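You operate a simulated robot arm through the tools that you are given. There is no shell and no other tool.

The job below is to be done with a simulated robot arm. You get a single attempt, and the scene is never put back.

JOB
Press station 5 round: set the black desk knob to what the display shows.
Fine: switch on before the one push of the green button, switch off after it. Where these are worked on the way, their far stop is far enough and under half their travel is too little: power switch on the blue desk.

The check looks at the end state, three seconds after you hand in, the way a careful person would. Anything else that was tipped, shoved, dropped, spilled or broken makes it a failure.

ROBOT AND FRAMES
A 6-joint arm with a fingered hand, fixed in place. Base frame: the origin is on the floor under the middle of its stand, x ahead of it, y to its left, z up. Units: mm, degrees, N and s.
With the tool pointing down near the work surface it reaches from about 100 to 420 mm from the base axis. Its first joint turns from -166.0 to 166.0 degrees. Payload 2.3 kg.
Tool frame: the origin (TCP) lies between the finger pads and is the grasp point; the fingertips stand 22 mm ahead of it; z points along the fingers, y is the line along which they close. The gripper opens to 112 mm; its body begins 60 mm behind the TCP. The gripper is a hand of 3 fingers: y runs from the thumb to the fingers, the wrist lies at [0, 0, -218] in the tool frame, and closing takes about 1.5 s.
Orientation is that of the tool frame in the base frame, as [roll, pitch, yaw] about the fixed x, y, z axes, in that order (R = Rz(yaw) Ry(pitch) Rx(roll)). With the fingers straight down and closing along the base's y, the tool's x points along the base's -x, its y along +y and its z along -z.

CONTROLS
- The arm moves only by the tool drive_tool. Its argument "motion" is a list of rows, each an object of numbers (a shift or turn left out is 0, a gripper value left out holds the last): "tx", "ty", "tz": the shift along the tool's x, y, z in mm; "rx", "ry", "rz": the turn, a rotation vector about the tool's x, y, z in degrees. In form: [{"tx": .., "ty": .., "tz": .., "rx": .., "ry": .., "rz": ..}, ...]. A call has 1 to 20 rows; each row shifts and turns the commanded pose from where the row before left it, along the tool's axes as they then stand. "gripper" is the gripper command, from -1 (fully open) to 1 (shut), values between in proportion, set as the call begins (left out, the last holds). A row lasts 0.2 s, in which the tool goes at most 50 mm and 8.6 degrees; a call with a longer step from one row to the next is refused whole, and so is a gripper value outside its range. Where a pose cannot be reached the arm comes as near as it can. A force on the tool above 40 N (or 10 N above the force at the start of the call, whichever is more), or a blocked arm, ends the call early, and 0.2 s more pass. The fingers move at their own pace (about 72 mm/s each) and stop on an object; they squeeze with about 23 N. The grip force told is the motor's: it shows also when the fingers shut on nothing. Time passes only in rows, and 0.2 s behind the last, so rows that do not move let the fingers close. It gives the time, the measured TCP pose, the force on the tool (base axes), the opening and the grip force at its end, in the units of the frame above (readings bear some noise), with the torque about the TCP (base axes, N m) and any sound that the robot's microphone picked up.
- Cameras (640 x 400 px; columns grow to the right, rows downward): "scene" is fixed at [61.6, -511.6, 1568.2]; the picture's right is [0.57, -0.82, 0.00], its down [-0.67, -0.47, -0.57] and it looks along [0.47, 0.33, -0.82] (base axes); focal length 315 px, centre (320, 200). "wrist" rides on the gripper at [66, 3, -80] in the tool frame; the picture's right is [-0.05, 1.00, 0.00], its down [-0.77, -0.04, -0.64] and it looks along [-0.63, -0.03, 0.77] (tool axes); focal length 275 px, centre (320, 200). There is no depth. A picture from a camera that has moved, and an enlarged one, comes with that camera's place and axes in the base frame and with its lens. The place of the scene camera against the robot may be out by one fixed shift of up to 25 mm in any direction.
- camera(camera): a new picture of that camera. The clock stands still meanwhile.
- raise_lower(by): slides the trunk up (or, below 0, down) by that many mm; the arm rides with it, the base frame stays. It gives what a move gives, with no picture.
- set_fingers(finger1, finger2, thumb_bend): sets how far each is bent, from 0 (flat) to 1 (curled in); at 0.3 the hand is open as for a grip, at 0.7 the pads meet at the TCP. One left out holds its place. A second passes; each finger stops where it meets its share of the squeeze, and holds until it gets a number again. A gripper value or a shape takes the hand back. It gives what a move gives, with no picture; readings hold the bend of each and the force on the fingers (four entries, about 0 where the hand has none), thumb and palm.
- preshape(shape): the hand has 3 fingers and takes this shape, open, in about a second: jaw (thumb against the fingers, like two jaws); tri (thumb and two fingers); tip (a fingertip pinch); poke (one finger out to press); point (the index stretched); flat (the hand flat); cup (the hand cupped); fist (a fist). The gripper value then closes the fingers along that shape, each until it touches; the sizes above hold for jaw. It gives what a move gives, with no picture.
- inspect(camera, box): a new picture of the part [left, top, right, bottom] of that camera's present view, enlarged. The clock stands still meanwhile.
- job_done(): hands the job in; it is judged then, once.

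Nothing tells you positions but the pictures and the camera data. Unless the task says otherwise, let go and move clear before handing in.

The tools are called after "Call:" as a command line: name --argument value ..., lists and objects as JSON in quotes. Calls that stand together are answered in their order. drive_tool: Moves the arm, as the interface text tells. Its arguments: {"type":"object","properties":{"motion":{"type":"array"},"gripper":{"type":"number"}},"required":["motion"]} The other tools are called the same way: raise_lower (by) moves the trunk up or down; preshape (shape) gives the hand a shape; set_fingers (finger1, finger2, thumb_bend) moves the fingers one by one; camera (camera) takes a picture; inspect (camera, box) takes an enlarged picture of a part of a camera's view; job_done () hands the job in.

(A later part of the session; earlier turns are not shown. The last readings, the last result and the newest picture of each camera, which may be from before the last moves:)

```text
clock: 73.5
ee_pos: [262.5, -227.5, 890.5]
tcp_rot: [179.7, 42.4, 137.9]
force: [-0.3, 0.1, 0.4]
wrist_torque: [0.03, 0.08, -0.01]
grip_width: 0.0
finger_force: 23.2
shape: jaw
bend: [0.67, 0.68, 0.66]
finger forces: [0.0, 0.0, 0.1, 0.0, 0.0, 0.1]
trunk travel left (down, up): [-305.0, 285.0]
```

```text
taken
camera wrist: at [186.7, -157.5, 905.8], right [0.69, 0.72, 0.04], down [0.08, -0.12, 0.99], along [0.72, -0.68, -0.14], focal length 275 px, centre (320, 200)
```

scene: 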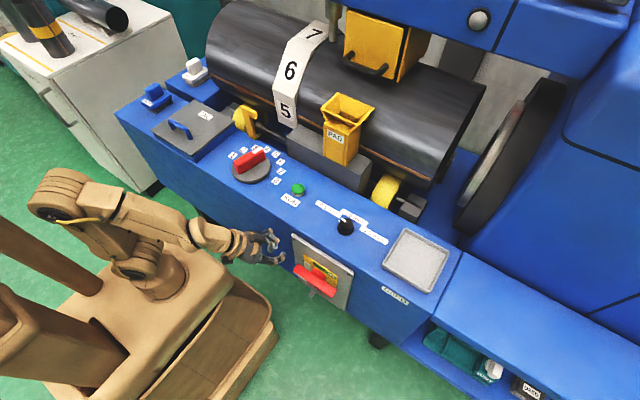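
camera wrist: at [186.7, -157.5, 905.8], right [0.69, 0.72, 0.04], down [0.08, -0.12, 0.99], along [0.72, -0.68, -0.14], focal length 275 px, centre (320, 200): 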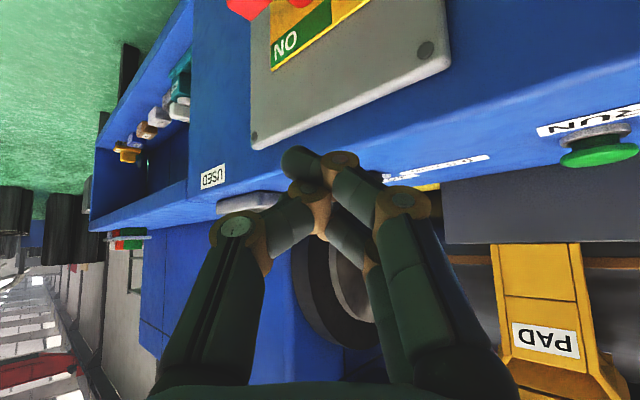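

Lowering the trunk 100 mm and moving to a spot above the right end of the bar.

Call:
raise_lower --by -100

Call:
drive_tool --motion '[{"tx": -14.2, "ty": -24, "tz": 13}, {"tx": -14.2, "ty": -24, "tz": 13}, {"tx": -14.2, "ty": -24, "tz": 13}, {"tx": -14.2, "ty": -24, "tz": 13}]'

Call:
camera --camera "wrist"

Call:
inspect --camera "scene" --box '[240, 190, 400, 330]'

```text
clock: 74.8
ee_pos: [262.0, -227.9, 789.8]
tcp_rot: [179.6, 42.4, 137.9]
force: [-0.1, -0.7, -0.2]
wrist_torque: [-0.01, -0.01, 0.0]
grip_width: 0.0
finger_force: 22.9
shape: jaw
bend: [0.67, 0.68, 0.66]
finger forces: [0.0, 0.0, 0.0, 0.0, 0.1, 0.1]
trunk travel left (down, up): [-205.0, 385.0]
```

```text
clock: 75.8
ee_pos: [258.9, -351.0, 796.4]
tcp_rot: [179.7, 42.2, 137.8]
force: [0.1, -0.2, 0.4]
wrist_torque: [-0.02, 0.04, -0.01]
grip_width: 0.0
finger_force: 22.7
shape: jaw
bend: [0.67, 0.68, 0.66]
finger forces: [0.0, 0.0, 0.0, 0.1, 0.0, 0.0]
out of reach, approached as far as the arm can: row 1
trunk travel left (down, up): [-205.0, 385.0]
```

```text
taken
camera wrist: at [183.2, -280.6, 811.8], right [0.69, 0.72, 0.03], down [0.08, -0.13, 0.99], along [0.72, -0.68, -0.15], focal length 275 px, centre (320, 200)
```

wrist: 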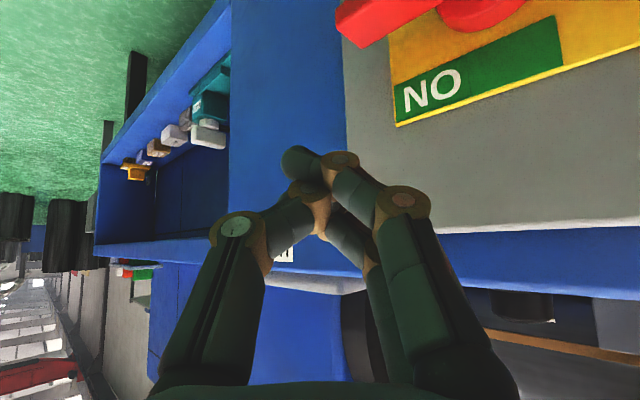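

```text
2.86 times, centred on (320, 260) of scene
camera zoom: at [61.6, -511.6, 1568.2], right [0.57, -0.82, 0.0], down [-0.67, -0.47, -0.57], along [0.47, 0.33, -0.82], focal length 899 px, centre (320, 29)
```

zoom: 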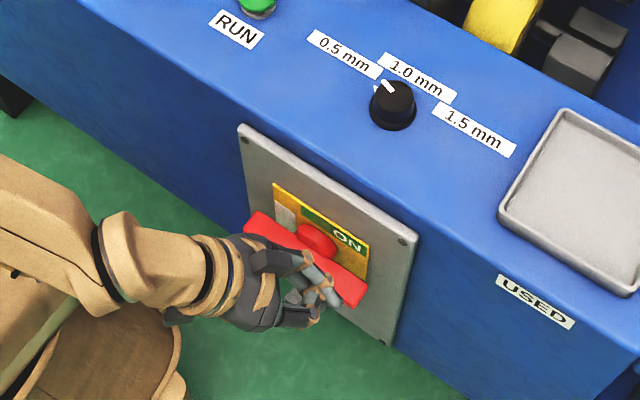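

The measurements agree (bar end at about y -367, z 682–703). I'll move to just above the right end of the bar.

Call:
drive_tool --motion '[{"tx": 6, "ty": 10.7, "tz": 24.3}, {"tx": 6, "ty": 10.7, "tz": 24.3}]'

Call:
camera --camera "wrist"

Call:
inspect --camera "scene" --box '[270, 220, 370, 310]'

```text
clock: 76.4
ee_pos: [299.0, -355.2, 768.8]
tcp_rot: [179.7, 42.0, 137.8]
force: [-0.1, -0.3, 0.0]
wrist_torque: [0.02, 0.0, -0.01]
grip_width: 0.0
finger_force: 22.7
shape: jaw
bend: [0.67, 0.68, 0.66]
finger forces: [0.0, 0.0, 0.1, 0.0, 0.0, 0.0]
out of reach, approached as far as the arm can: row 1, 2
trunk travel left (down, up): [-205.0, 385.0]
```

```text
taken
camera wrist: at [224.7, -285.2, 783.9], right [0.69, 0.72, 0.04], down [0.08, -0.13, 0.99], along [0.71, -0.68, -0.15], focal length 275 px, centre (320, 200)
```

wrist: 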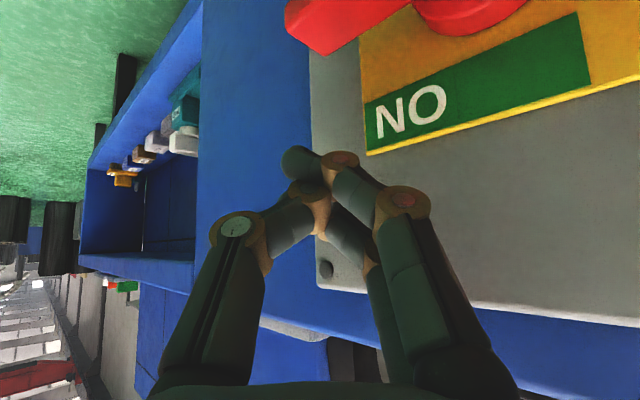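

```text
4.44 times, centred on (320, 265) of scene
camera zoom: at [61.6, -511.6, 1568.2], right [0.57, -0.82, 0.0], down [-0.67, -0.47, -0.57], along [0.47, 0.33, -0.82], focal length 1398 px, centre (320, -89)
```

zoom: 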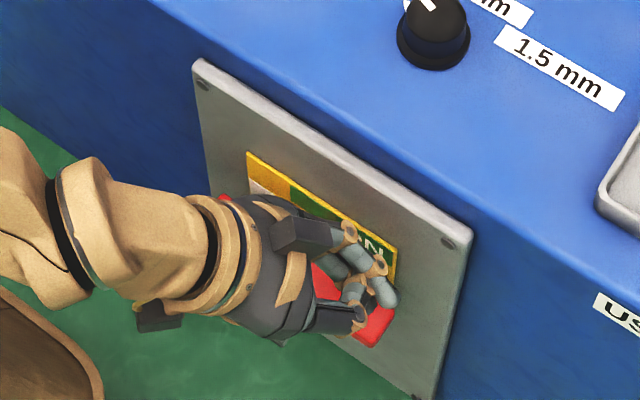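

That pose is near a wrist singularity. I'll back off a little and make the tool steeper (about 20° from vertical), which suits pushing down anyway.

Call:
drive_tool --motion '[{"tx": 8.2, "ty": -10, "tz": -7.5}, {"ry": 7.3}, {"ry": 7.3}, {"ry": 7.3}, {}]'

Call:
camera --camera "wrist"

Call:
inspect --camera "scene" --box '[270, 200, 390, 310]'

```text
clock: 77.6
ee_pos: [287.7, -356.7, 774.9]
tcp_rot: [179.8, 20.5, 138.0]
force: [-0.7, -0.8, 0.0]
wrist_torque: [0.02, 0.01, -0.02]
grip_width: 0.0
finger_force: 22.7
shape: jaw
bend: [0.67, 0.68, 0.66]
finger forces: [0.0, 0.0, 0.0, 0.0, 0.0, 0.0]
out of reach, approached as far as the arm can: row 1
trunk travel left (down, up): [-205.0, 385.0]
```

```text
taken
camera wrist: at [222.9, -295.5, 827.9], right [0.7, 0.71, 0.02], down [0.35, -0.36, 0.87], along [0.62, -0.6, -0.5], focal length 275 px, centre (320, 200)
```

wrist: 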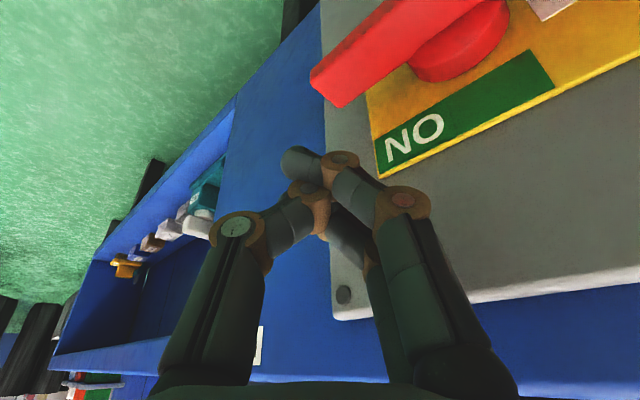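

```text
3.64 times, centred on (330, 255) of scene
camera zoom: at [61.6, -511.6, 1568.2], right [0.57, -0.82, 0.0], down [-0.67, -0.47, -0.57], along [0.47, 0.33, -0.82], focal length 1144 px, centre (284, 0)
```

zoom: 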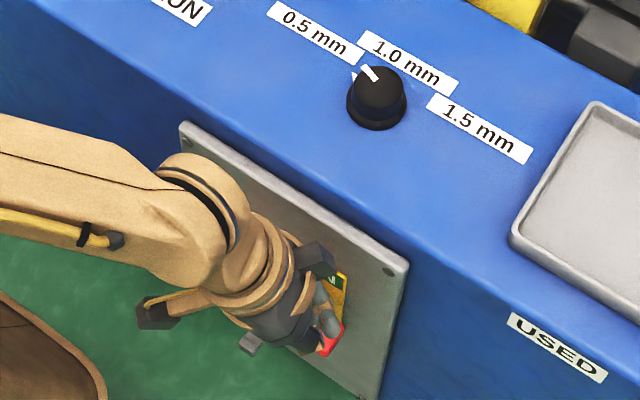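

Good posture, clear of the plate. I'll lower onto the right end of the bar and start pushing it down.

Call:
drive_tool --motion '[{"tx": 8.5, "ty": 5, "tz": 18.1}, {"tx": 8.5, "ty": 5, "tz": 18.1}]'

Call:
drive_tool --motion '[{"tx": 2, "ty": -2.4, "tz": 11.4}, {"tx": 2, "ty": -2.4, "tz": 11.4}, {"tx": 2, "ty": -2.4, "tz": 11.4}]'

Call:
camera --camera "wrist"

Call:
inspect --camera "scene" --box '[270, 200, 390, 310]'

```text
clock: 78.2
ee_pos: [291.8, -347.2, 733.7]
tcp_rot: [179.9, 20.5, 138.0]
force: [0.2, -0.1, 0.8]
wrist_torque: [0.04, 0.03, 0.01]
grip_width: 0.0
finger_force: 23.1
shape: jaw
bend: [0.67, 0.68, 0.66]
finger forces: [0.0, 0.1, 0.0, 0.1, 0.0, 0.0]
trunk travel left (down, up): [-205.0, 385.0]
```

```text
clock: 79.0
ee_pos: [294.0, -357.5, 701.4]
tcp_rot: [179.9, 20.6, 137.9]
force: [-0.7, 0.1, 1.1]
wrist_torque: [0.03, 0.0, -0.01]
grip_width: 0.0
finger_force: 23.4
shape: jaw
bend: [0.67, 0.68, 0.75]
finger forces: [0.0, 0.0, 0.0, 0.1, 0.0, 0.0]
trunk travel left (down, up): [-205.0, 385.0]
```

```text
taken
camera wrist: at [227.7, -295.3, 754.8], right [0.7, 0.71, 0.02], down [0.34, -0.36, 0.87], along [0.63, -0.6, -0.5], focal length 275 px, centre (320, 200)
```

wrist: 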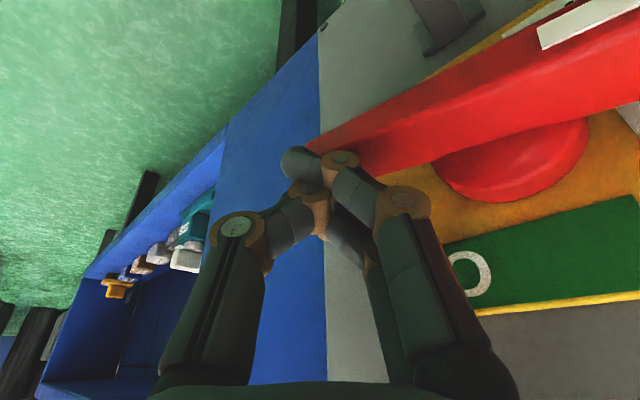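

```text
3.64 times, centred on (330, 255) of scene
camera zoom: at [61.6, -511.6, 1568.2], right [0.57, -0.82, 0.0], down [-0.67, -0.47, -0.57], along [0.47, 0.33, -0.82], focal length 1144 px, centre (284, 0)
```

zoom: 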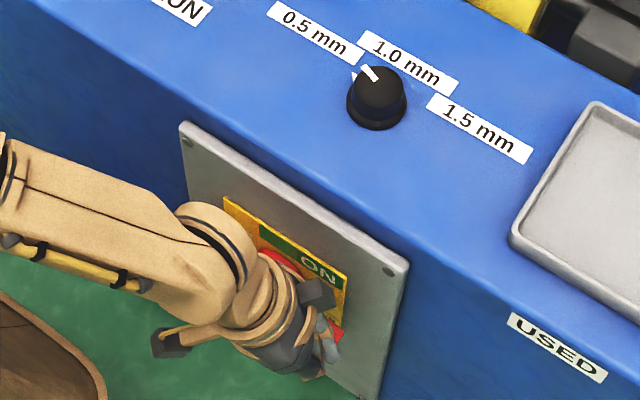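

Light contact so far; the bar has begun to tilt slightly. I'll keep pushing down and watch.

Call:
drive_tool --motion '[{"tx": 4.5, "ty": 1.2, "tz": 9}, {"tx": 4.5, "ty": 1.2, "tz": 9}, {"tx": 4.5, "ty": 1.2, "tz": 9}]'

Call:
camera --camera "wrist"

Call:
inspect --camera "scene" --box '[270, 200, 390, 310]'

```text
clock: 79.8
ee_pos: [293.1, -352.1, 671.9]
tcp_rot: [179.7, 20.5, 138.0]
force: [0.1, -0.4, 1.3]
wrist_torque: [0.0, 0.0, 0.02]
grip_width: 0.0
finger_force: 23.0
shape: jaw
bend: [0.67, 0.68, 0.75]
finger forces: [0.0, 0.0, 0.0, 0.0, 0.0, 0.1]
trunk travel left (down, up): [-205.0, 385.0]
```

```text
taken
camera wrist: at [228.3, -290.4, 724.1], right [0.7, 0.71, 0.02], down [0.35, -0.36, 0.87], along [0.63, -0.6, -0.5], focal length 275 px, centre (320, 200)
```

wrist: 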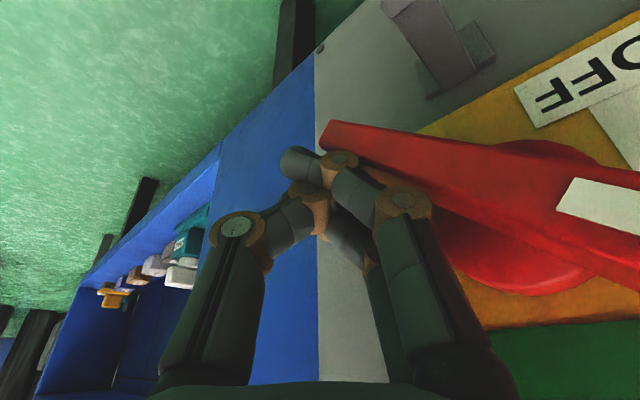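

```text
3.64 times, centred on (330, 255) of scene
camera zoom: at [61.6, -511.6, 1568.2], right [0.57, -0.82, 0.0], down [-0.67, -0.47, -0.57], along [0.47, 0.33, -0.82], focal length 1144 px, centre (284, 0)
```

zoom: 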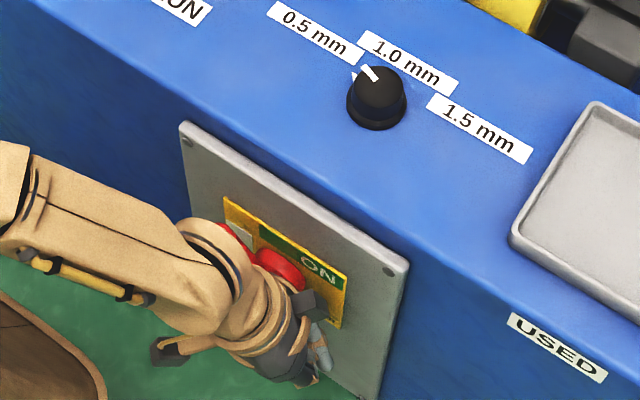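

It works: the bar has turned about 35° clockwise. Continuing along the arc.

Call:
drive_tool --motion '[{"tx": 4.5, "ty": 0.75, "tz": 10}, {"tx": 4.5, "ty": 0.75, "tz": 10}, {"tx": 6.6, "ty": 3.7, "tz": 8.2}]'

Call:
camera --camera "wrist"

```text
clock: 80.6
ee_pos: [292.8, -348.5, 640.5]
tcp_rot: [179.8, 20.9, 137.9]
force: [-14.4, -25.6, 13.7]
wrist_torque: [1.88, -0.74, 0.51]
grip_width: 0.0
finger_force: 23.1
shape: jaw
bend: [0.66, 0.68, 0.75]
finger forces: [20.0, 0.0, 0.1, 0.0, 0.0, 8.9]
trunk travel left (down, up): [-205.0, 385.0]
```

```text
taken
camera wrist: at [225.9, -286.7, 692.6], right [0.7, 0.71, 0.02], down [0.34, -0.36, 0.87], along [0.63, -0.6, -0.5], focal length 275 px, centre (320, 200)
```

wrist: 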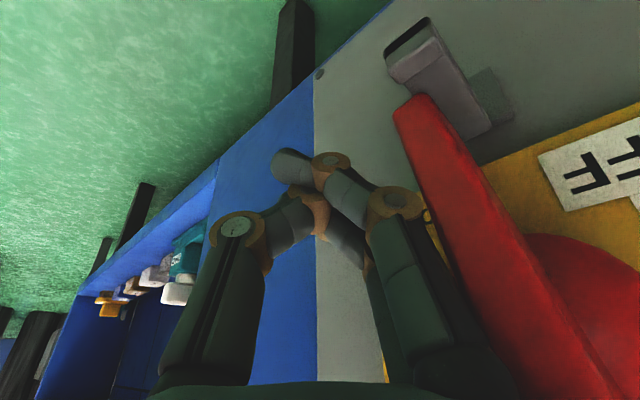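

The bar is at about 80°, now resisted by the palm near the hub. I'll back off, go round above, and finish by pushing its top end from the left side.

Call:
drive_tool --motion '[{"tx": 4.1, "ty": -17.4, "tz": -1.5}, {"tx": 20.9, "ty": -20.1, "tz": -7.8}, {"tx": -14, "tz": -37.5}, {"tx": -14, "tz": -37.5}, {"tx": -14, "tz": -37.5}]'

Call:
camera --camera "wrist"

Call:
inspect --camera "scene" --box '[270, 200, 390, 310]'

```text
clock: 81.8
ee_pos: [248.7, -355.2, 758.4]
tcp_rot: [179.8, 20.5, 138.0]
force: [0.1, -0.4, 0.3]
wrist_torque: [0.01, 0.0, -0.01]
grip_width: 0.0
finger_force: 22.8
shape: jaw
bend: [0.67, 0.68, 0.75]
finger forces: [0.0, 0.1, 0.0, 0.0, 0.0, 0.0]
trunk travel left (down, up): [-205.0, 385.0]
```

```text
taken
camera wrist: at [183.1, -293.8, 811.9], right [0.7, 0.71, 0.02], down [0.35, -0.36, 0.87], along [0.63, -0.6, -0.5], focal length 275 px, centre (320, 200)
```

wrist: 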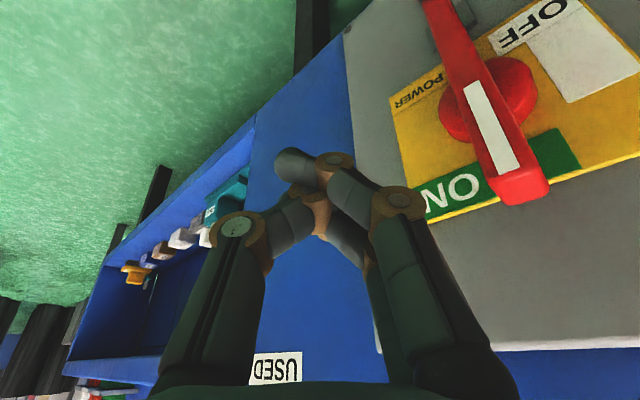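

```text
3.64 times, centred on (330, 255) of scene
camera zoom: at [61.6, -511.6, 1568.2], right [0.57, -0.82, 0.0], down [-0.67, -0.47, -0.57], along [0.47, 0.33, -0.82], focal length 1144 px, centre (284, 0)
```

zoom: 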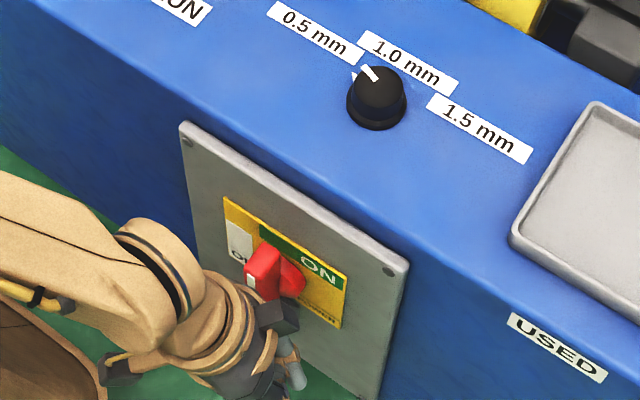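

The white mark on the bar is now vertical under ON, so the switch is at its ON stop. I'll raise the trunk and go back to check the display before pressing RUN.

Call:
inspect --camera "wrist" --box '[380, 0, 640, 230]'

Call:
raise_lower --by 380

Call:
drive_tool --motion '[{"tx": 6.4, "ty": 34, "tz": -15.6, "rx": -1.26, "rz": -3.37}, {"tx": 4.5, "ty": 34.7, "tz": -14.9, "rx": -1.26, "rz": -3.37}, {"tx": 2.4, "ty": 35.2, "tz": -14.1, "rx": -1.26, "rz": -3.37}, {"tx": 0.25, "ty": 35.6, "tz": -13.3, "rx": -1.26, "rz": -3.37}, {"tx": -1.8, "ty": 35.8, "tz": -12.5, "rx": -1.26, "rz": -3.37}]'

```text
1.74 times, centred on (510, 115) of wrist
camera zoom: at [183.1, -293.8, 811.9], right [0.7, 0.71, 0.02], down [0.35, -0.36, 0.87], along [0.63, -0.6, -0.5], focal length 479 px, centre (-10, 348)
```

zoom: 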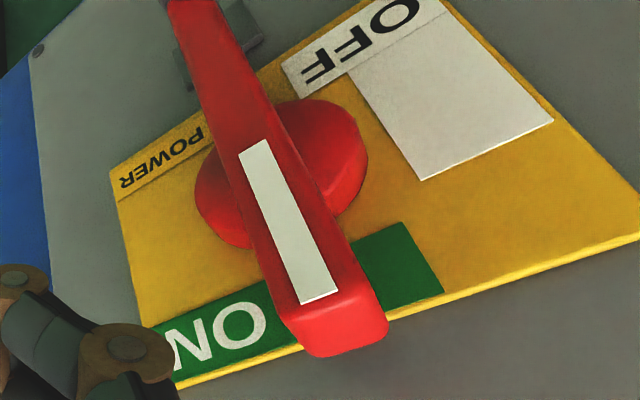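

```text
clock: 85.5
ee_pos: [248.5, -355.0, 1138.4]
tcp_rot: [179.8, 20.4, 138.0]
force: [0.0, -0.6, -0.4]
wrist_torque: [0.02, 0.01, -0.01]
grip_width: 0.3
finger_force: 23.2
shape: jaw
bend: [0.67, 0.68, 0.75]
finger forces: [0.0, 0.0, 0.1, 0.0, 0.0, 0.0]
trunk travel left (down, up): [-585.0, 5.0]
```

```text
clock: 86.7
ee_pos: [317.5, -189.7, 1203.4]
tcp_rot: [179.8, 20.6, 156.1]
force: [-0.8, 0.1, -0.2]
wrist_torque: [-0.02, 0.02, -0.01]
grip_width: 0.0
finger_force: 23.1
shape: jaw
bend: [0.67, 0.68, 0.75]
finger forces: [0.0, 0.1, 0.0, 0.1, 0.0, 0.1]
trunk travel left (down, up): [-585.0, 5.0]
```

The switch is clearly at ON. Opening the hand and moving up to view the display.

Call:
drive_tool --motion '[{"tx": 0.1, "ty": 29.9, "tz": -21.9, "rx": -1.4, "rz": -3.75}, {"tx": -1.9, "ty": 30.4, "tz": -21.2, "rx": -1.4, "rz": -3.75}, {"tx": -3.8, "ty": 30.7, "tz": -20.5, "rx": -1.4, "rz": -3.75}, {"tx": -5.8, "ty": 30.9, "tz": -19.7, "rx": -1.4, "rz": -3.75}, {"tx": -7.9, "ty": 30.9, "tz": -19, "rx": -1.4, "rz": -3.75}, {"tx": -9.9, "ty": 30.8, "tz": -18.2, "rx": -1.4, "rz": -3.75}, {"ry": -7.2}, {"ry": -7.2}, {"ry": -7.2}, {"ry": -7.2}, {"ry": -7.2}]' --gripper -1

Call:
camera --camera "wrist"

```text
clock: 89.1
ee_pos: [348.2, -7.2, 1324.3]
tcp_rot: [179.6, 56.9, 179.8]
force: [-0.2, 0.1, 0.2]
wrist_torque: [0.02, 0.0, 0.01]
grip_width: 112.2
finger_force: 0.0
shape: jaw
bend: [0.3, 0.3, 0.3]
finger forces: [0.1, 0.0, 0.0, 0.1, 0.0, 0.0]
trunk travel left (down, up): [-585.0, 5.0]
```

```text
taken
camera wrist: at [244.4, -5.3, 1313.7], right [0.02, 1.0, 0.04], down [-0.11, -0.04, 0.99], along [0.99, -0.03, 0.11], focal length 275 px, centre (320, 200)
```

wrist: 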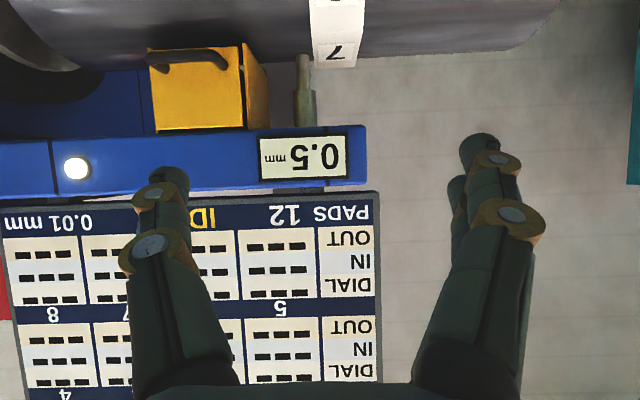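

The power lamp is lit and the display still reads 0.5 mm. Now I'll go over the RUN button with a slight radial tilt.

Call:
drive_tool --motion '[{"ry": 7}, {"ry": 7}, {"ry": 7}, {"ry": 7}, {"ry": 7}, {"ry": 7}, {"tx": -1.6, "ty": -21.3, "tz": 37.4, "rx": 0.777, "rz": 2.9}, {"tx": -2.6, "ty": -20.7, "tz": 37.7, "rx": 0.777, "rz": 2.9}, {"tx": -3.7, "ty": -20, "tz": 38, "rx": 0.777, "rz": 2.9}, {"tx": -4.7, "ty": -19.3, "tz": 38.2, "rx": 0.777, "rz": 2.9}, {"tx": -5.6, "ty": -18.5, "tz": 38.5, "rx": 0.777, "rz": 2.9}, {"tx": -6.5, "ty": -17.7, "tz": 38.7, "rx": 0.777, "rz": 2.9}]'

Call:
raise_lower --by -130

Call:
camera --camera "wrist"

```text
clock: 91.7
ee_pos: [417.2, -136.8, 1109.5]
tcp_rot: [179.9, 14.6, 162.0]
force: [-0.6, 0.8, -0.6]
wrist_torque: [0.02, 0.02, -0.02]
grip_width: 111.9
finger_force: 0.0
shape: jaw
bend: [0.3, 0.3, 0.3]
finger forces: [0.0, 0.1, 0.0, 0.1, 0.0, 0.0]
trunk travel left (down, up): [-585.0, 5.0]
```

```text
clock: 93.3
ee_pos: [414.4, -135.9, 980.5]
tcp_rot: [180.0, 14.7, 162.1]
force: [0.1, -0.1, 0.4]
wrist_torque: [-0.02, 0.04, -0.02]
grip_width: 111.9
finger_force: 0.1
shape: jaw
bend: [0.3, 0.3, 0.3]
finger forces: [0.1, 0.1, 0.0, 0.1, 0.0, 0.0]
trunk travel left (down, up): [-455.0, 135.0]
```

```text
taken
camera wrist: at [336.2, -107.4, 1041.9], right [0.35, 0.94, 0.01], down [0.55, -0.21, 0.81], along [0.76, -0.28, -0.59], focal length 275 px, centre (320, 200)
```

wrist: 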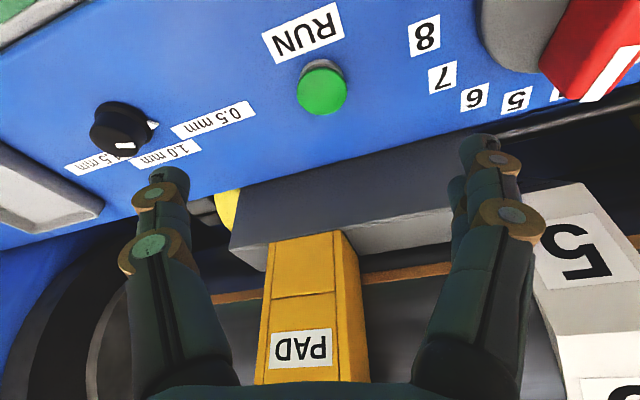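

Call:
inspect --camera "wrist" --box '[250, 0, 400, 140]'

```text
2.86 times, centred on (325, 70) of wrist
camera zoom: at [336.2, -107.4, 1041.9], right [0.35, 0.94, 0.01], down [0.55, -0.21, 0.81], along [0.76, -0.28, -0.59], focal length 786 px, centre (306, 571)
```

zoom: 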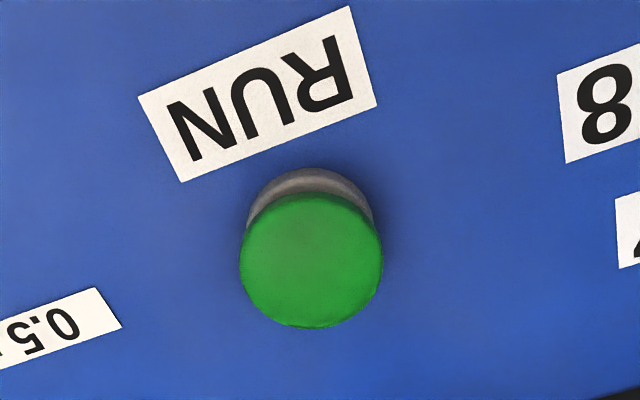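

The button cap is centred near (446, -146), top about z 858. I'll close the hand and move just above it.

Call:
drive_tool --motion '[{}, {}, {}, {}, {}, {}, {}, {}, {}]' --gripper 1

Call:
drive_tool --motion '[{"tx": -4.5, "tz": 37.4}, {"tx": -4.5, "tz": 37.4}, {}]'

Call:
camera --camera "wrist"

Call:
inspect --camera "scene" --box '[250, 140, 350, 220]'

```text
clock: 95.3
ee_pos: [414.5, -135.8, 980.5]
tcp_rot: [-180.0, 14.6, 162.1]
force: [0.1, 0.7, -0.1]
wrist_torque: [-0.01, -0.03, 0.0]
grip_width: 0.0
finger_force: 23.5
shape: jaw
bend: [0.66, 0.66, 0.74]
finger forces: [0.0, 0.0, 0.1, 0.1, 0.0, 0.0]
trunk travel left (down, up): [-455.0, 135.0]
```

```text
clock: 96.1
ee_pos: [442.9, -145.2, 910.6]
tcp_rot: [180.0, 14.7, 162.0]
force: [0.0, -0.1, 0.1]
wrist_torque: [0.04, -0.03, -0.01]
grip_width: 0.1
finger_force: 23.0
shape: jaw
bend: [0.66, 0.66, 0.74]
finger forces: [0.1, 0.1, 0.1, 0.0, 0.0, 0.1]
trunk travel left (down, up): [-455.0, 135.0]
```

```text
taken
camera wrist: at [362.5, -116.3, 971.9], right [0.35, 0.94, 0.01], down [0.55, -0.21, 0.81], along [0.76, -0.28, -0.59], focal length 275 px, centre (320, 200)
```

wrist: 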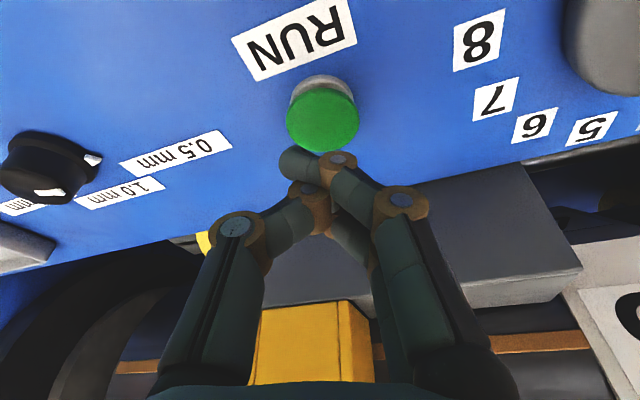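

```text
5.00 times, centred on (300, 180) of scene
camera zoom: at [61.6, -511.6, 1568.2], right [0.57, -0.82, 0.0], down [-0.67, -0.47, -0.57], along [0.47, 0.33, -0.82], focal length 1573 px, centre (420, 300)
```

zoom: 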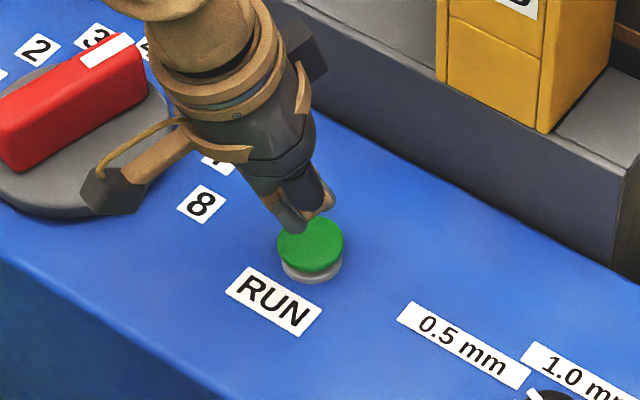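

The fingertips are above the button. I'll lower to just short of contact, then press slowly in one stroke.

Call:
drive_tool --motion '[{"tx": 3.2, "ty": 1.5, "tz": 11.1}, {"tx": 3.2, "ty": 1.5, "tz": 11.1}]'

Call:
camera --camera "wrist"

Call:
inspect --camera "scene" --box '[250, 140, 350, 220]'

```text
clock: 96.7
ee_pos: [442.0, -141.1, 887.0]
tcp_rot: [180.0, 14.6, 162.2]
force: [1.1, 0.3, 0.0]
wrist_torque: [-0.01, 0.03, -0.01]
grip_width: 0.1
finger_force: 23.3
shape: jaw
bend: [0.66, 0.66, 0.74]
finger forces: [0.1, 0.0, 0.0, 0.0, 0.0, 0.0]
trunk travel left (down, up): [-455.0, 135.0]
```

```text
taken
camera wrist: at [362.7, -113.4, 948.9], right [0.35, 0.94, 0.01], down [0.55, -0.21, 0.81], along [0.76, -0.28, -0.59], focal length 275 px, centre (320, 200)
```

wrist: 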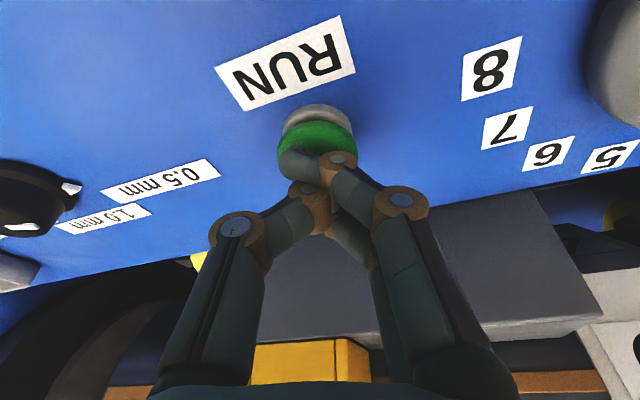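

```text
5.00 times, centred on (300, 180) of scene
camera zoom: at [61.6, -511.6, 1568.2], right [0.57, -0.82, 0.0], down [-0.67, -0.47, -0.57], along [0.47, 0.33, -0.82], focal length 1573 px, centre (420, 300)
```

zoom: 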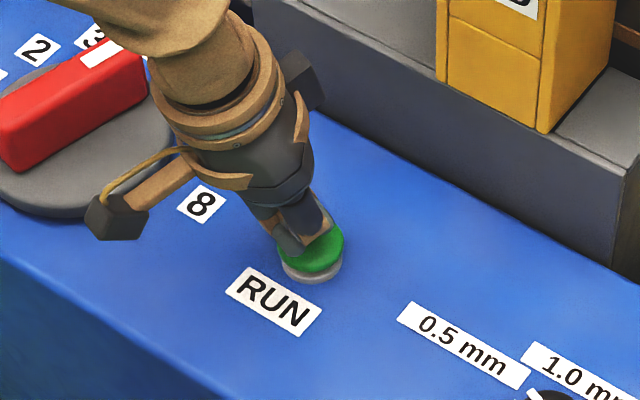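

Tips are over the cap. Pressing down slowly now.

Call:
drive_tool --motion '[{"tx": 0.5, "tz": 1.95}, {"tx": 0.5, "tz": 1.95}, {"tx": 0.5, "tz": 1.95}, {"tx": 0.5, "tz": 1.95}, {"tx": 0.5, "tz": 1.95}, {"tx": 0.5, "tz": 1.95}]'

```text
clock: 98.1
ee_pos: [442.3, -140.3, 874.9]
tcp_rot: [-179.9, 14.6, 162.1]
force: [-1.0, 0.2, 1.8]
wrist_torque: [-0.01, 0.02, 0.02]
grip_width: 0.0
finger_force: 22.9
shape: jaw
bend: [0.67, 0.66, 0.74]
finger forces: [0.1, 0.0, 0.1, 0.0, 0.0, 0.0]
trunk travel left (down, up): [-455.0, 135.0]
heard: click
```

I heard a click: the button registered. I'll lift straight off and watch what the machine does.

Call:
drive_tool --motion '[{"tx": -2.5, "tz": -9.7}, {"tx": -7, "tz": -27}, {"tx": -7, "tz": -27}, {"tx": -7, "tz": -27}]'

Call:
camera --camera "wrist"

Call:
camera --camera "scene"

```text
clock: 99.1
ee_pos: [443.1, -141.0, 969.5]
tcp_rot: [180.0, 14.8, 162.1]
force: [0.5, -0.2, -0.2]
wrist_torque: [-0.01, 0.0, 0.0]
grip_width: 0.0
finger_force: 23.2
shape: jaw
bend: [0.66, 0.66, 0.74]
finger forces: [0.1, 0.1, 0.0, 0.1, 0.0, 0.1]
trunk travel left (down, up): [-455.0, 135.0]
```

```text
taken
camera wrist: at [362.9, -112.6, 1031.0], right [0.35, 0.94, 0.01], down [0.55, -0.21, 0.81], along [0.76, -0.28, -0.59], focal length 275 px, centre (320, 200)
```

wrist: 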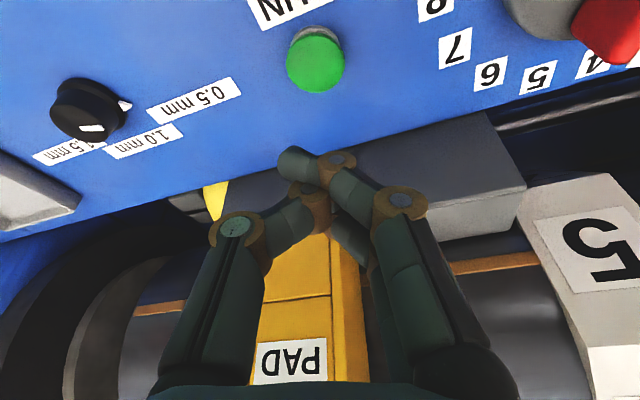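

```text
taken
```

scene: 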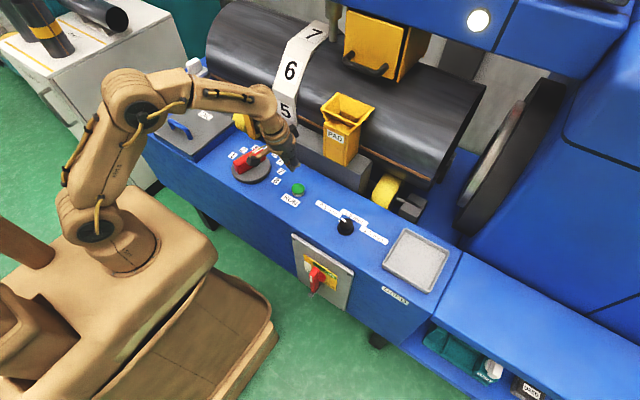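

Lamp lit, nothing disturbed. I'll go up and read the screen to confirm the cycle registered.

Call:
raise_lower --by 130

Call:
drive_tool --motion '[{"tx": 25, "ty": -4.2, "tz": -6.6}, {"tx": 7.6, "ty": 16.8, "tz": -38.9, "rx": -0.76, "rz": -2.9}, {"tx": 6.7, "ty": 17.7, "tz": -38.6, "rx": -0.76, "rz": -2.9}, {"tx": 5.8, "ty": 18.5, "tz": -38.4, "rx": -0.76, "rz": -2.9}, {"tx": 4.9, "ty": 19.3, "tz": -38.2, "rx": -0.76, "rz": -2.9}, {"tx": 3.9, "ty": 20, "tz": -37.9, "rx": -0.76, "rz": -2.9}, {"tx": 2.8, "ty": 20.7, "tz": -37.6, "rx": -0.76, "rz": -2.9}, {"ry": -7}, {"ry": -7}, {"ry": -7}, {"ry": -7}, {"ry": -7}, {"ry": -7}]' --gripper -1

Call:
camera --camera "wrist"

```text
clock: 100.7
ee_pos: [441.8, -141.9, 1099.7]
tcp_rot: [-180.0, 14.6, 162.2]
force: [0.4, 0.5, 0.5]
wrist_torque: [0.01, -0.01, 0.0]
grip_width: 0.0
finger_force: 23.1
shape: jaw
bend: [0.66, 0.66, 0.74]
finger forces: [0.0, 0.1, 0.0, 0.1, 0.0, 0.0]
trunk travel left (down, up): [-585.0, 5.0]
```

```text
clock: 103.5
ee_pos: [348.6, -8.4, 1312.4]
tcp_rot: [179.9, 56.8, 179.9]
force: [0.2, 0.2, 0.0]
wrist_torque: [0.02, 0.0, -0.02]
grip_width: 112.1
finger_force: 0.1
shape: jaw
bend: [0.3, 0.3, 0.3]
finger forces: [0.0, 0.1, 0.1, 0.0, 0.1, 0.0]
trunk travel left (down, up): [-585.0, 5.0]
```

```text
taken
camera wrist: at [245.1, -6.2, 1302.4], right [0.02, 1.0, 0.04], down [-0.11, -0.04, 0.99], along [0.99, -0.03, 0.11], focal length 275 px, centre (320, 200)
```

wrist: 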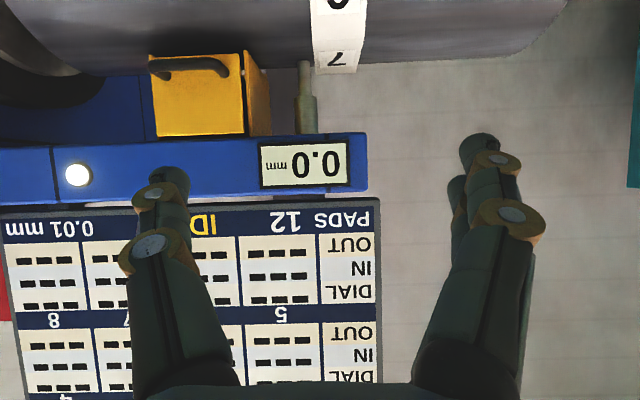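

The gauge dropped from 0.5 to 0.0 mm: station 5 has been pressed round by the single push. Now I'll close the hand and travel back to the power switch to turn it off.

Call:
drive_tool --motion '[{"ry": 7.2}, {"ry": 7.2}, {"ry": 7.2}, {"ry": 7.2}, {"ry": 7.2}, {"tx": 11.4, "ty": -30.3, "tz": 15.2, "rx": 1.4, "rz": 3.75}, {"tx": 9.4, "ty": -30.6, "tz": 15.9, "rx": 1.4, "rz": 3.75}, {"tx": 7.3, "ty": -30.7, "tz": 16.7, "rx": 1.4, "rz": 3.75}, {"tx": 5.4, "ty": -30.7, "tz": 17.4, "rx": 1.4, "rz": 3.75}, {"tx": 3.4, "ty": -30.6, "tz": 18.2, "rx": 1.4, "rz": 3.75}, {"tx": 1.4, "ty": -30.3, "tz": 19, "rx": 1.4, "rz": 3.75}]' --gripper 1

Call:
drive_tool --motion '[{"tx": 4.2, "ty": -33.8, "tz": 11.9, "rx": 1.26, "rz": 3.37}, {"tx": 2.3, "ty": -33.7, "tz": 12.7, "rx": 1.26, "rz": 3.37}, {"tx": 0.3, "ty": -33.5, "tz": 13.4, "rx": 1.26, "rz": 3.37}, {"tx": -1.7, "ty": -33.2, "tz": 14.1, "rx": 1.26, "rz": 3.37}, {"tx": -3.6, "ty": -32.7, "tz": 14.9, "rx": 1.26, "rz": 3.37}]'

```text
clock: 105.8
ee_pos: [316.5, -192.1, 1203.6]
tcp_rot: [179.9, 20.5, 156.0]
force: [0.7, 0.0, -0.7]
wrist_torque: [0.01, -0.01, -0.02]
grip_width: 0.1
finger_force: 23.0
shape: jaw
bend: [0.66, 0.66, 0.74]
finger forces: [0.1, 0.1, 0.0, 0.0, 0.0, 0.0]
trunk travel left (down, up): [-585.0, 5.0]
```

```text
clock: 107.0
ee_pos: [250.9, -347.4, 1139.8]
tcp_rot: [179.8, 20.6, 138.0]
force: [0.0, 0.6, -0.4]
wrist_torque: [0.03, -0.01, 0.02]
grip_width: 0.0
finger_force: 23.0
shape: jaw
bend: [0.66, 0.66, 0.74]
finger forces: [0.1, 0.0, 0.1, 0.0, 0.1, 0.0]
trunk travel left (down, up): [-585.0, 5.0]
```

In front of the switch again. Lowering the trunk back to the switch height.

Call:
raise_lower --by -375

Call:
camera --camera "wrist"

```text
clock: 110.7
ee_pos: [250.7, -345.5, 766.1]
tcp_rot: [180.0, 20.6, 138.0]
force: [0.1, 0.2, -0.1]
wrist_torque: [-0.04, -0.03, 0.04]
grip_width: 0.0
finger_force: 22.6
shape: jaw
bend: [0.66, 0.66, 0.74]
finger forces: [0.0, 0.1, 0.0, 0.0, 0.0, 0.0]
trunk travel left (down, up): [-210.0, 380.0]
```

```text
taken
camera wrist: at [184.8, -284.6, 818.2], right [0.7, 0.71, 0.02], down [0.35, -0.36, 0.87], along [0.63, -0.6, -0.5], focal length 275 px, centre (320, 200)
```

wrist: 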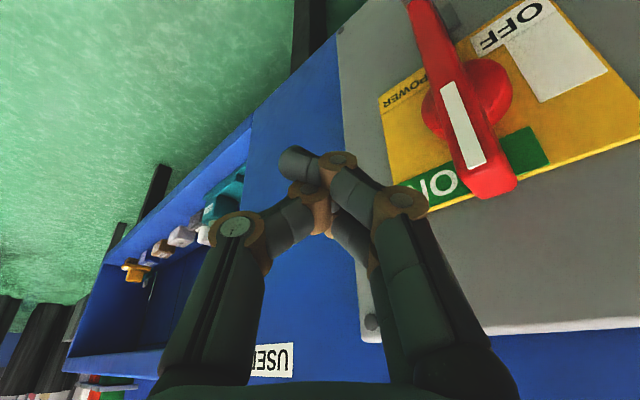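

The bar is vertical at ON. I'll move the fingertips in on its right side near the top, then sweep left and down.

Call:
drive_tool --motion '[{"tx": -14.7, "ty": 14.1, "tz": 10.9}, {"tx": -14.7, "ty": 14.1, "tz": 10.9}, {}]'

Call:
camera --camera "wrist"

Call:
inspect --camera "scene" --box '[270, 200, 390, 310]'

```text
clock: 111.5
ee_pos: [296.7, -348.6, 754.4]
tcp_rot: [179.8, 20.6, 138.0]
force: [0.4, 0.7, 0.1]
wrist_torque: [-0.03, 0.0, 0.01]
grip_width: 0.1
finger_force: 22.6
shape: jaw
bend: [0.66, 0.66, 0.74]
finger forces: [0.0, 0.1, 0.1, 0.0, 0.0, 0.0]
trunk travel left (down, up): [-210.0, 380.0]
```

```text
taken
camera wrist: at [229.7, -287.7, 807.2], right [0.7, 0.71, 0.02], down [0.35, -0.36, 0.87], along [0.62, -0.6, -0.5], focal length 275 px, centre (320, 200)
```

wrist: 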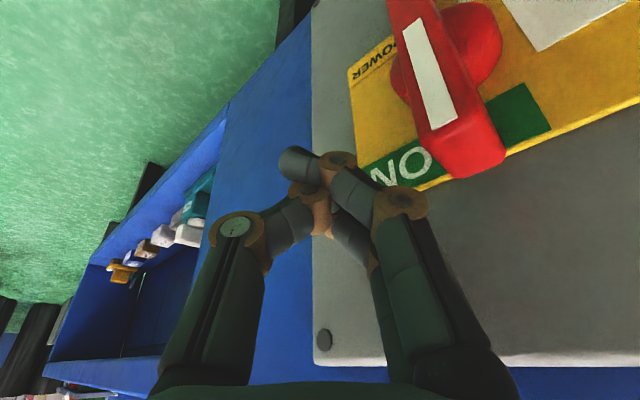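

```text
3.64 times, centred on (330, 255) of scene
camera zoom: at [61.6, -511.6, 1568.2], right [0.57, -0.82, 0.0], down [-0.67, -0.47, -0.57], along [0.47, 0.33, -0.82], focal length 1144 px, centre (284, 0)
```

zoom: 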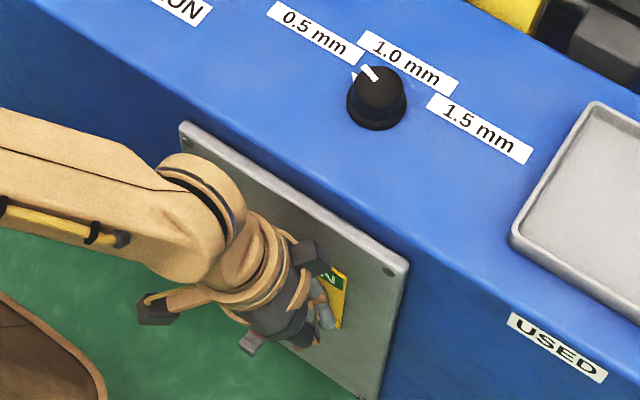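

Sweeping left along the arc now.

Call:
drive_tool --motion '[{"tx": 8.5, "ty": 9.65, "tz": -2.1}, {"tx": 8.5, "ty": 9.65, "tz": -2.1}, {"tx": 7.7, "ty": 10.8, "tz": -7.2}, {"tx": 7.7, "ty": 10.8, "tz": -7.2}]'

Call:
camera --camera "wrist"

```text
clock: 112.5
ee_pos: [296.3, -292.9, 761.9]
tcp_rot: [179.9, 20.6, 138.0]
force: [-0.7, 0.2, 0.2]
wrist_torque: [0.0, 0.02, 0.01]
grip_width: 0.0
finger_force: 22.7
shape: jaw
bend: [0.66, 0.66, 0.74]
finger forces: [0.0, 0.0, 0.0, 0.1, 0.0, 0.0]
trunk travel left (down, up): [-210.0, 380.0]
```

```text
taken
camera wrist: at [229.9, -231.9, 815.2], right [0.7, 0.71, 0.02], down [0.35, -0.36, 0.87], along [0.63, -0.6, -0.5], focal length 275 px, centre (320, 200)
```

wrist: 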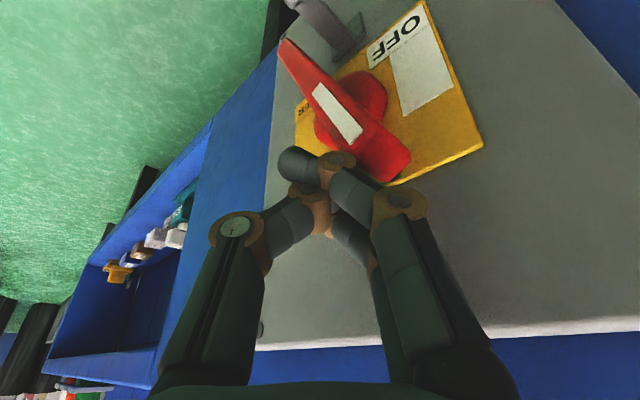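

The bar follows (about 30° so far). Continuing left and down.

Call:
drive_tool --motion '[{"tx": 11.3, "ty": 11.1, "tz": 1.6}, {"tx": 11.3, "ty": 11.1, "tz": 1.6}, {"tx": 11.4, "ty": 8.5, "tz": 8.5}, {"tx": 11.4, "ty": 8.5, "tz": 8.5}]'

Call:
camera --camera "wrist"

```text
clock: 113.5
ee_pos: [295.2, -242.2, 727.4]
tcp_rot: [179.9, 20.7, 138.0]
force: [-0.3, -0.5, 1.2]
wrist_torque: [-0.01, -0.01, -0.03]
grip_width: 0.0
finger_force: 22.8
shape: jaw
bend: [0.66, 0.66, 0.74]
finger forces: [0.1, 0.0, 0.0, 0.0, 0.0, 0.1]
trunk travel left (down, up): [-210.0, 380.0]
```

```text
taken
camera wrist: at [230.2, -181.0, 780.5], right [0.7, 0.71, 0.02], down [0.35, -0.36, 0.87], along [0.62, -0.6, -0.5], focal length 275 px, centre (320, 200)
```

wrist: 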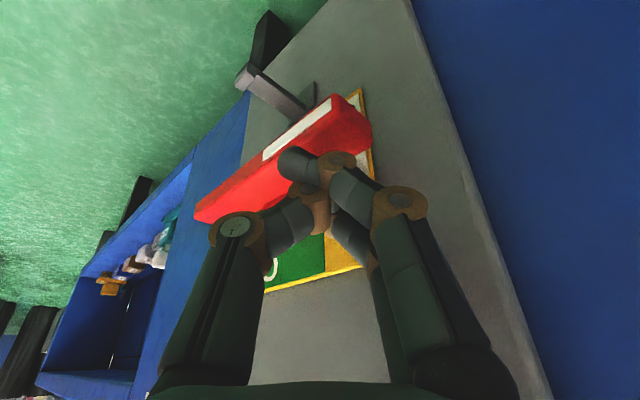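

Nearly horizontal. I'll press the left end down the last bit until it meets its stop.

Call:
drive_tool --motion '[{"tx": 1.06, "tz": 2.8}, {"tx": 1.06, "tz": 2.8}, {"tx": 1.06, "tz": 2.8}, {"tx": 1.06, "tz": 2.8}]'

Call:
camera --camera "wrist"

```text
clock: 114.5
ee_pos: [294.5, -241.1, 715.3]
tcp_rot: [179.9, 20.6, 138.0]
force: [0.1, 0.1, 0.1]
wrist_torque: [0.04, -0.01, 0.05]
grip_width: 0.0
finger_force: 22.7
shape: jaw
bend: [0.66, 0.66, 0.74]
finger forces: [0.1, 0.0, 0.0, 0.0, 0.0, 0.1]
trunk travel left (down, up): [-210.0, 380.0]
```

```text
taken
camera wrist: at [229.5, -179.6, 767.2], right [0.7, 0.71, 0.02], down [0.35, -0.36, 0.87], along [0.63, -0.6, -0.5], focal length 275 px, centre (320, 200)
```

wrist: 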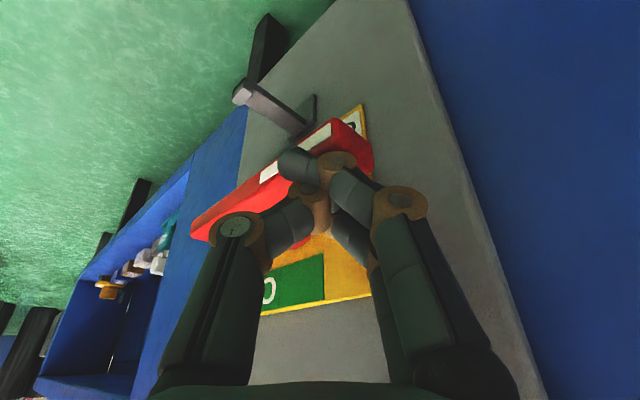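

Call:
drive_tool --motion '[{"tx": 1.06, "tz": 2.8}, {"tx": 1.06, "tz": 2.8}, {"tx": 1.06, "tz": 2.8}]'

Call:
camera --camera "wrist"

```text
clock: 115.3
ee_pos: [294.0, -242.2, 707.6]
tcp_rot: [179.9, 20.8, 138.0]
force: [-2.0, -9.0, 23.4]
wrist_torque: [0.1, -0.22, -0.06]
grip_width: 0.0
finger_force: 23.2
shape: jaw
bend: [0.66, 0.66, 0.77]
finger forces: [0.0, 0.0, 0.0, 0.0, 41.3, 0.1]
trunk travel left (down, up): [-210.0, 380.0]
```

```text
taken
camera wrist: at [228.8, -180.0, 759.6], right [0.7, 0.71, 0.02], down [0.34, -0.36, 0.87], along [0.63, -0.6, -0.49], focal length 275 px, centre (320, 200)
```

wrist: 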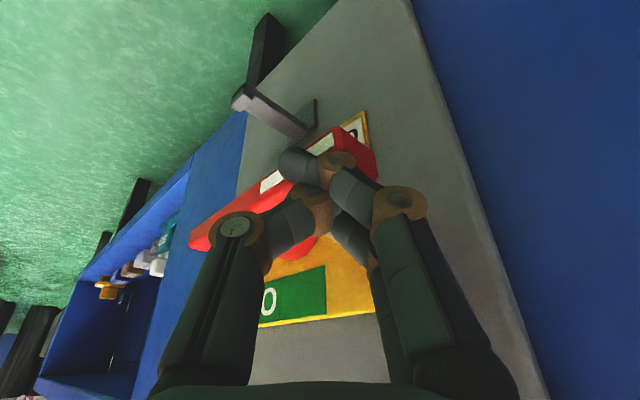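

It is firmly against the stop (23 N). I'll lift off, back away and verify.

Call:
drive_tool --motion '[{"tx": -8.8, "tz": -23.4}, {"tx": -8.8, "tz": -23.4}, {"tx": 17.4, "ty": -16.7, "tz": -6.5}, {"tx": 17.4, "ty": -16.7, "tz": -6.5}]'

Call:
camera --camera "wrist"

Call:
camera --camera "scene"

```text
clock: 116.3
ee_pos: [243.9, -242.6, 756.7]
tcp_rot: [179.8, 20.6, 138.1]
force: [1.0, 0.5, 0.9]
wrist_torque: [-0.01, -0.02, 0.01]
grip_width: 0.3
finger_force: 23.1
shape: jaw
bend: [0.66, 0.66, 0.75]
finger forces: [0.0, 0.0, 0.0, 0.0, 0.0, 0.0]
trunk travel left (down, up): [-210.0, 380.0]
```

```text
taken
camera wrist: at [179.4, -180.5, 808.6], right [0.7, 0.71, 0.02], down [0.35, -0.36, 0.87], along [0.63, -0.6, -0.5], focal length 275 px, centre (320, 200)
```

wrist: 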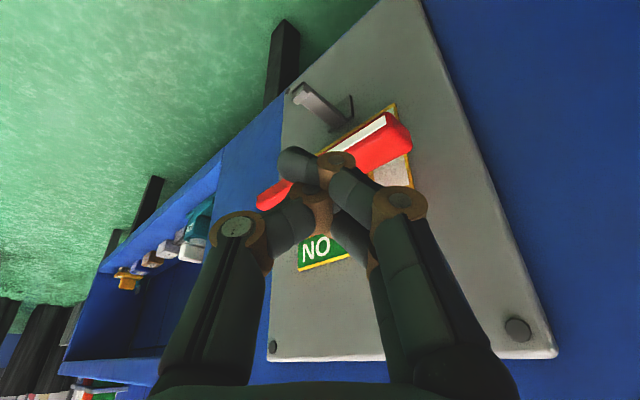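

```text
taken
```

scene: 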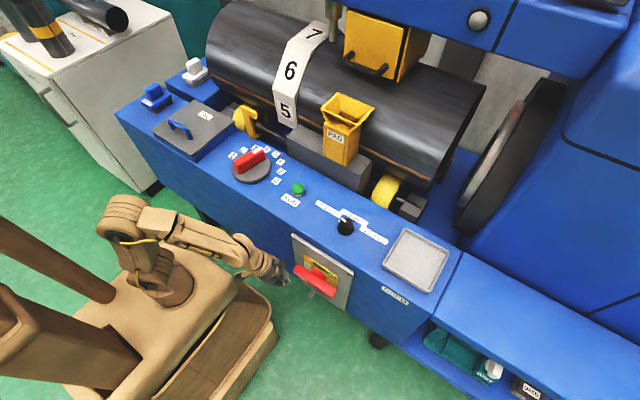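

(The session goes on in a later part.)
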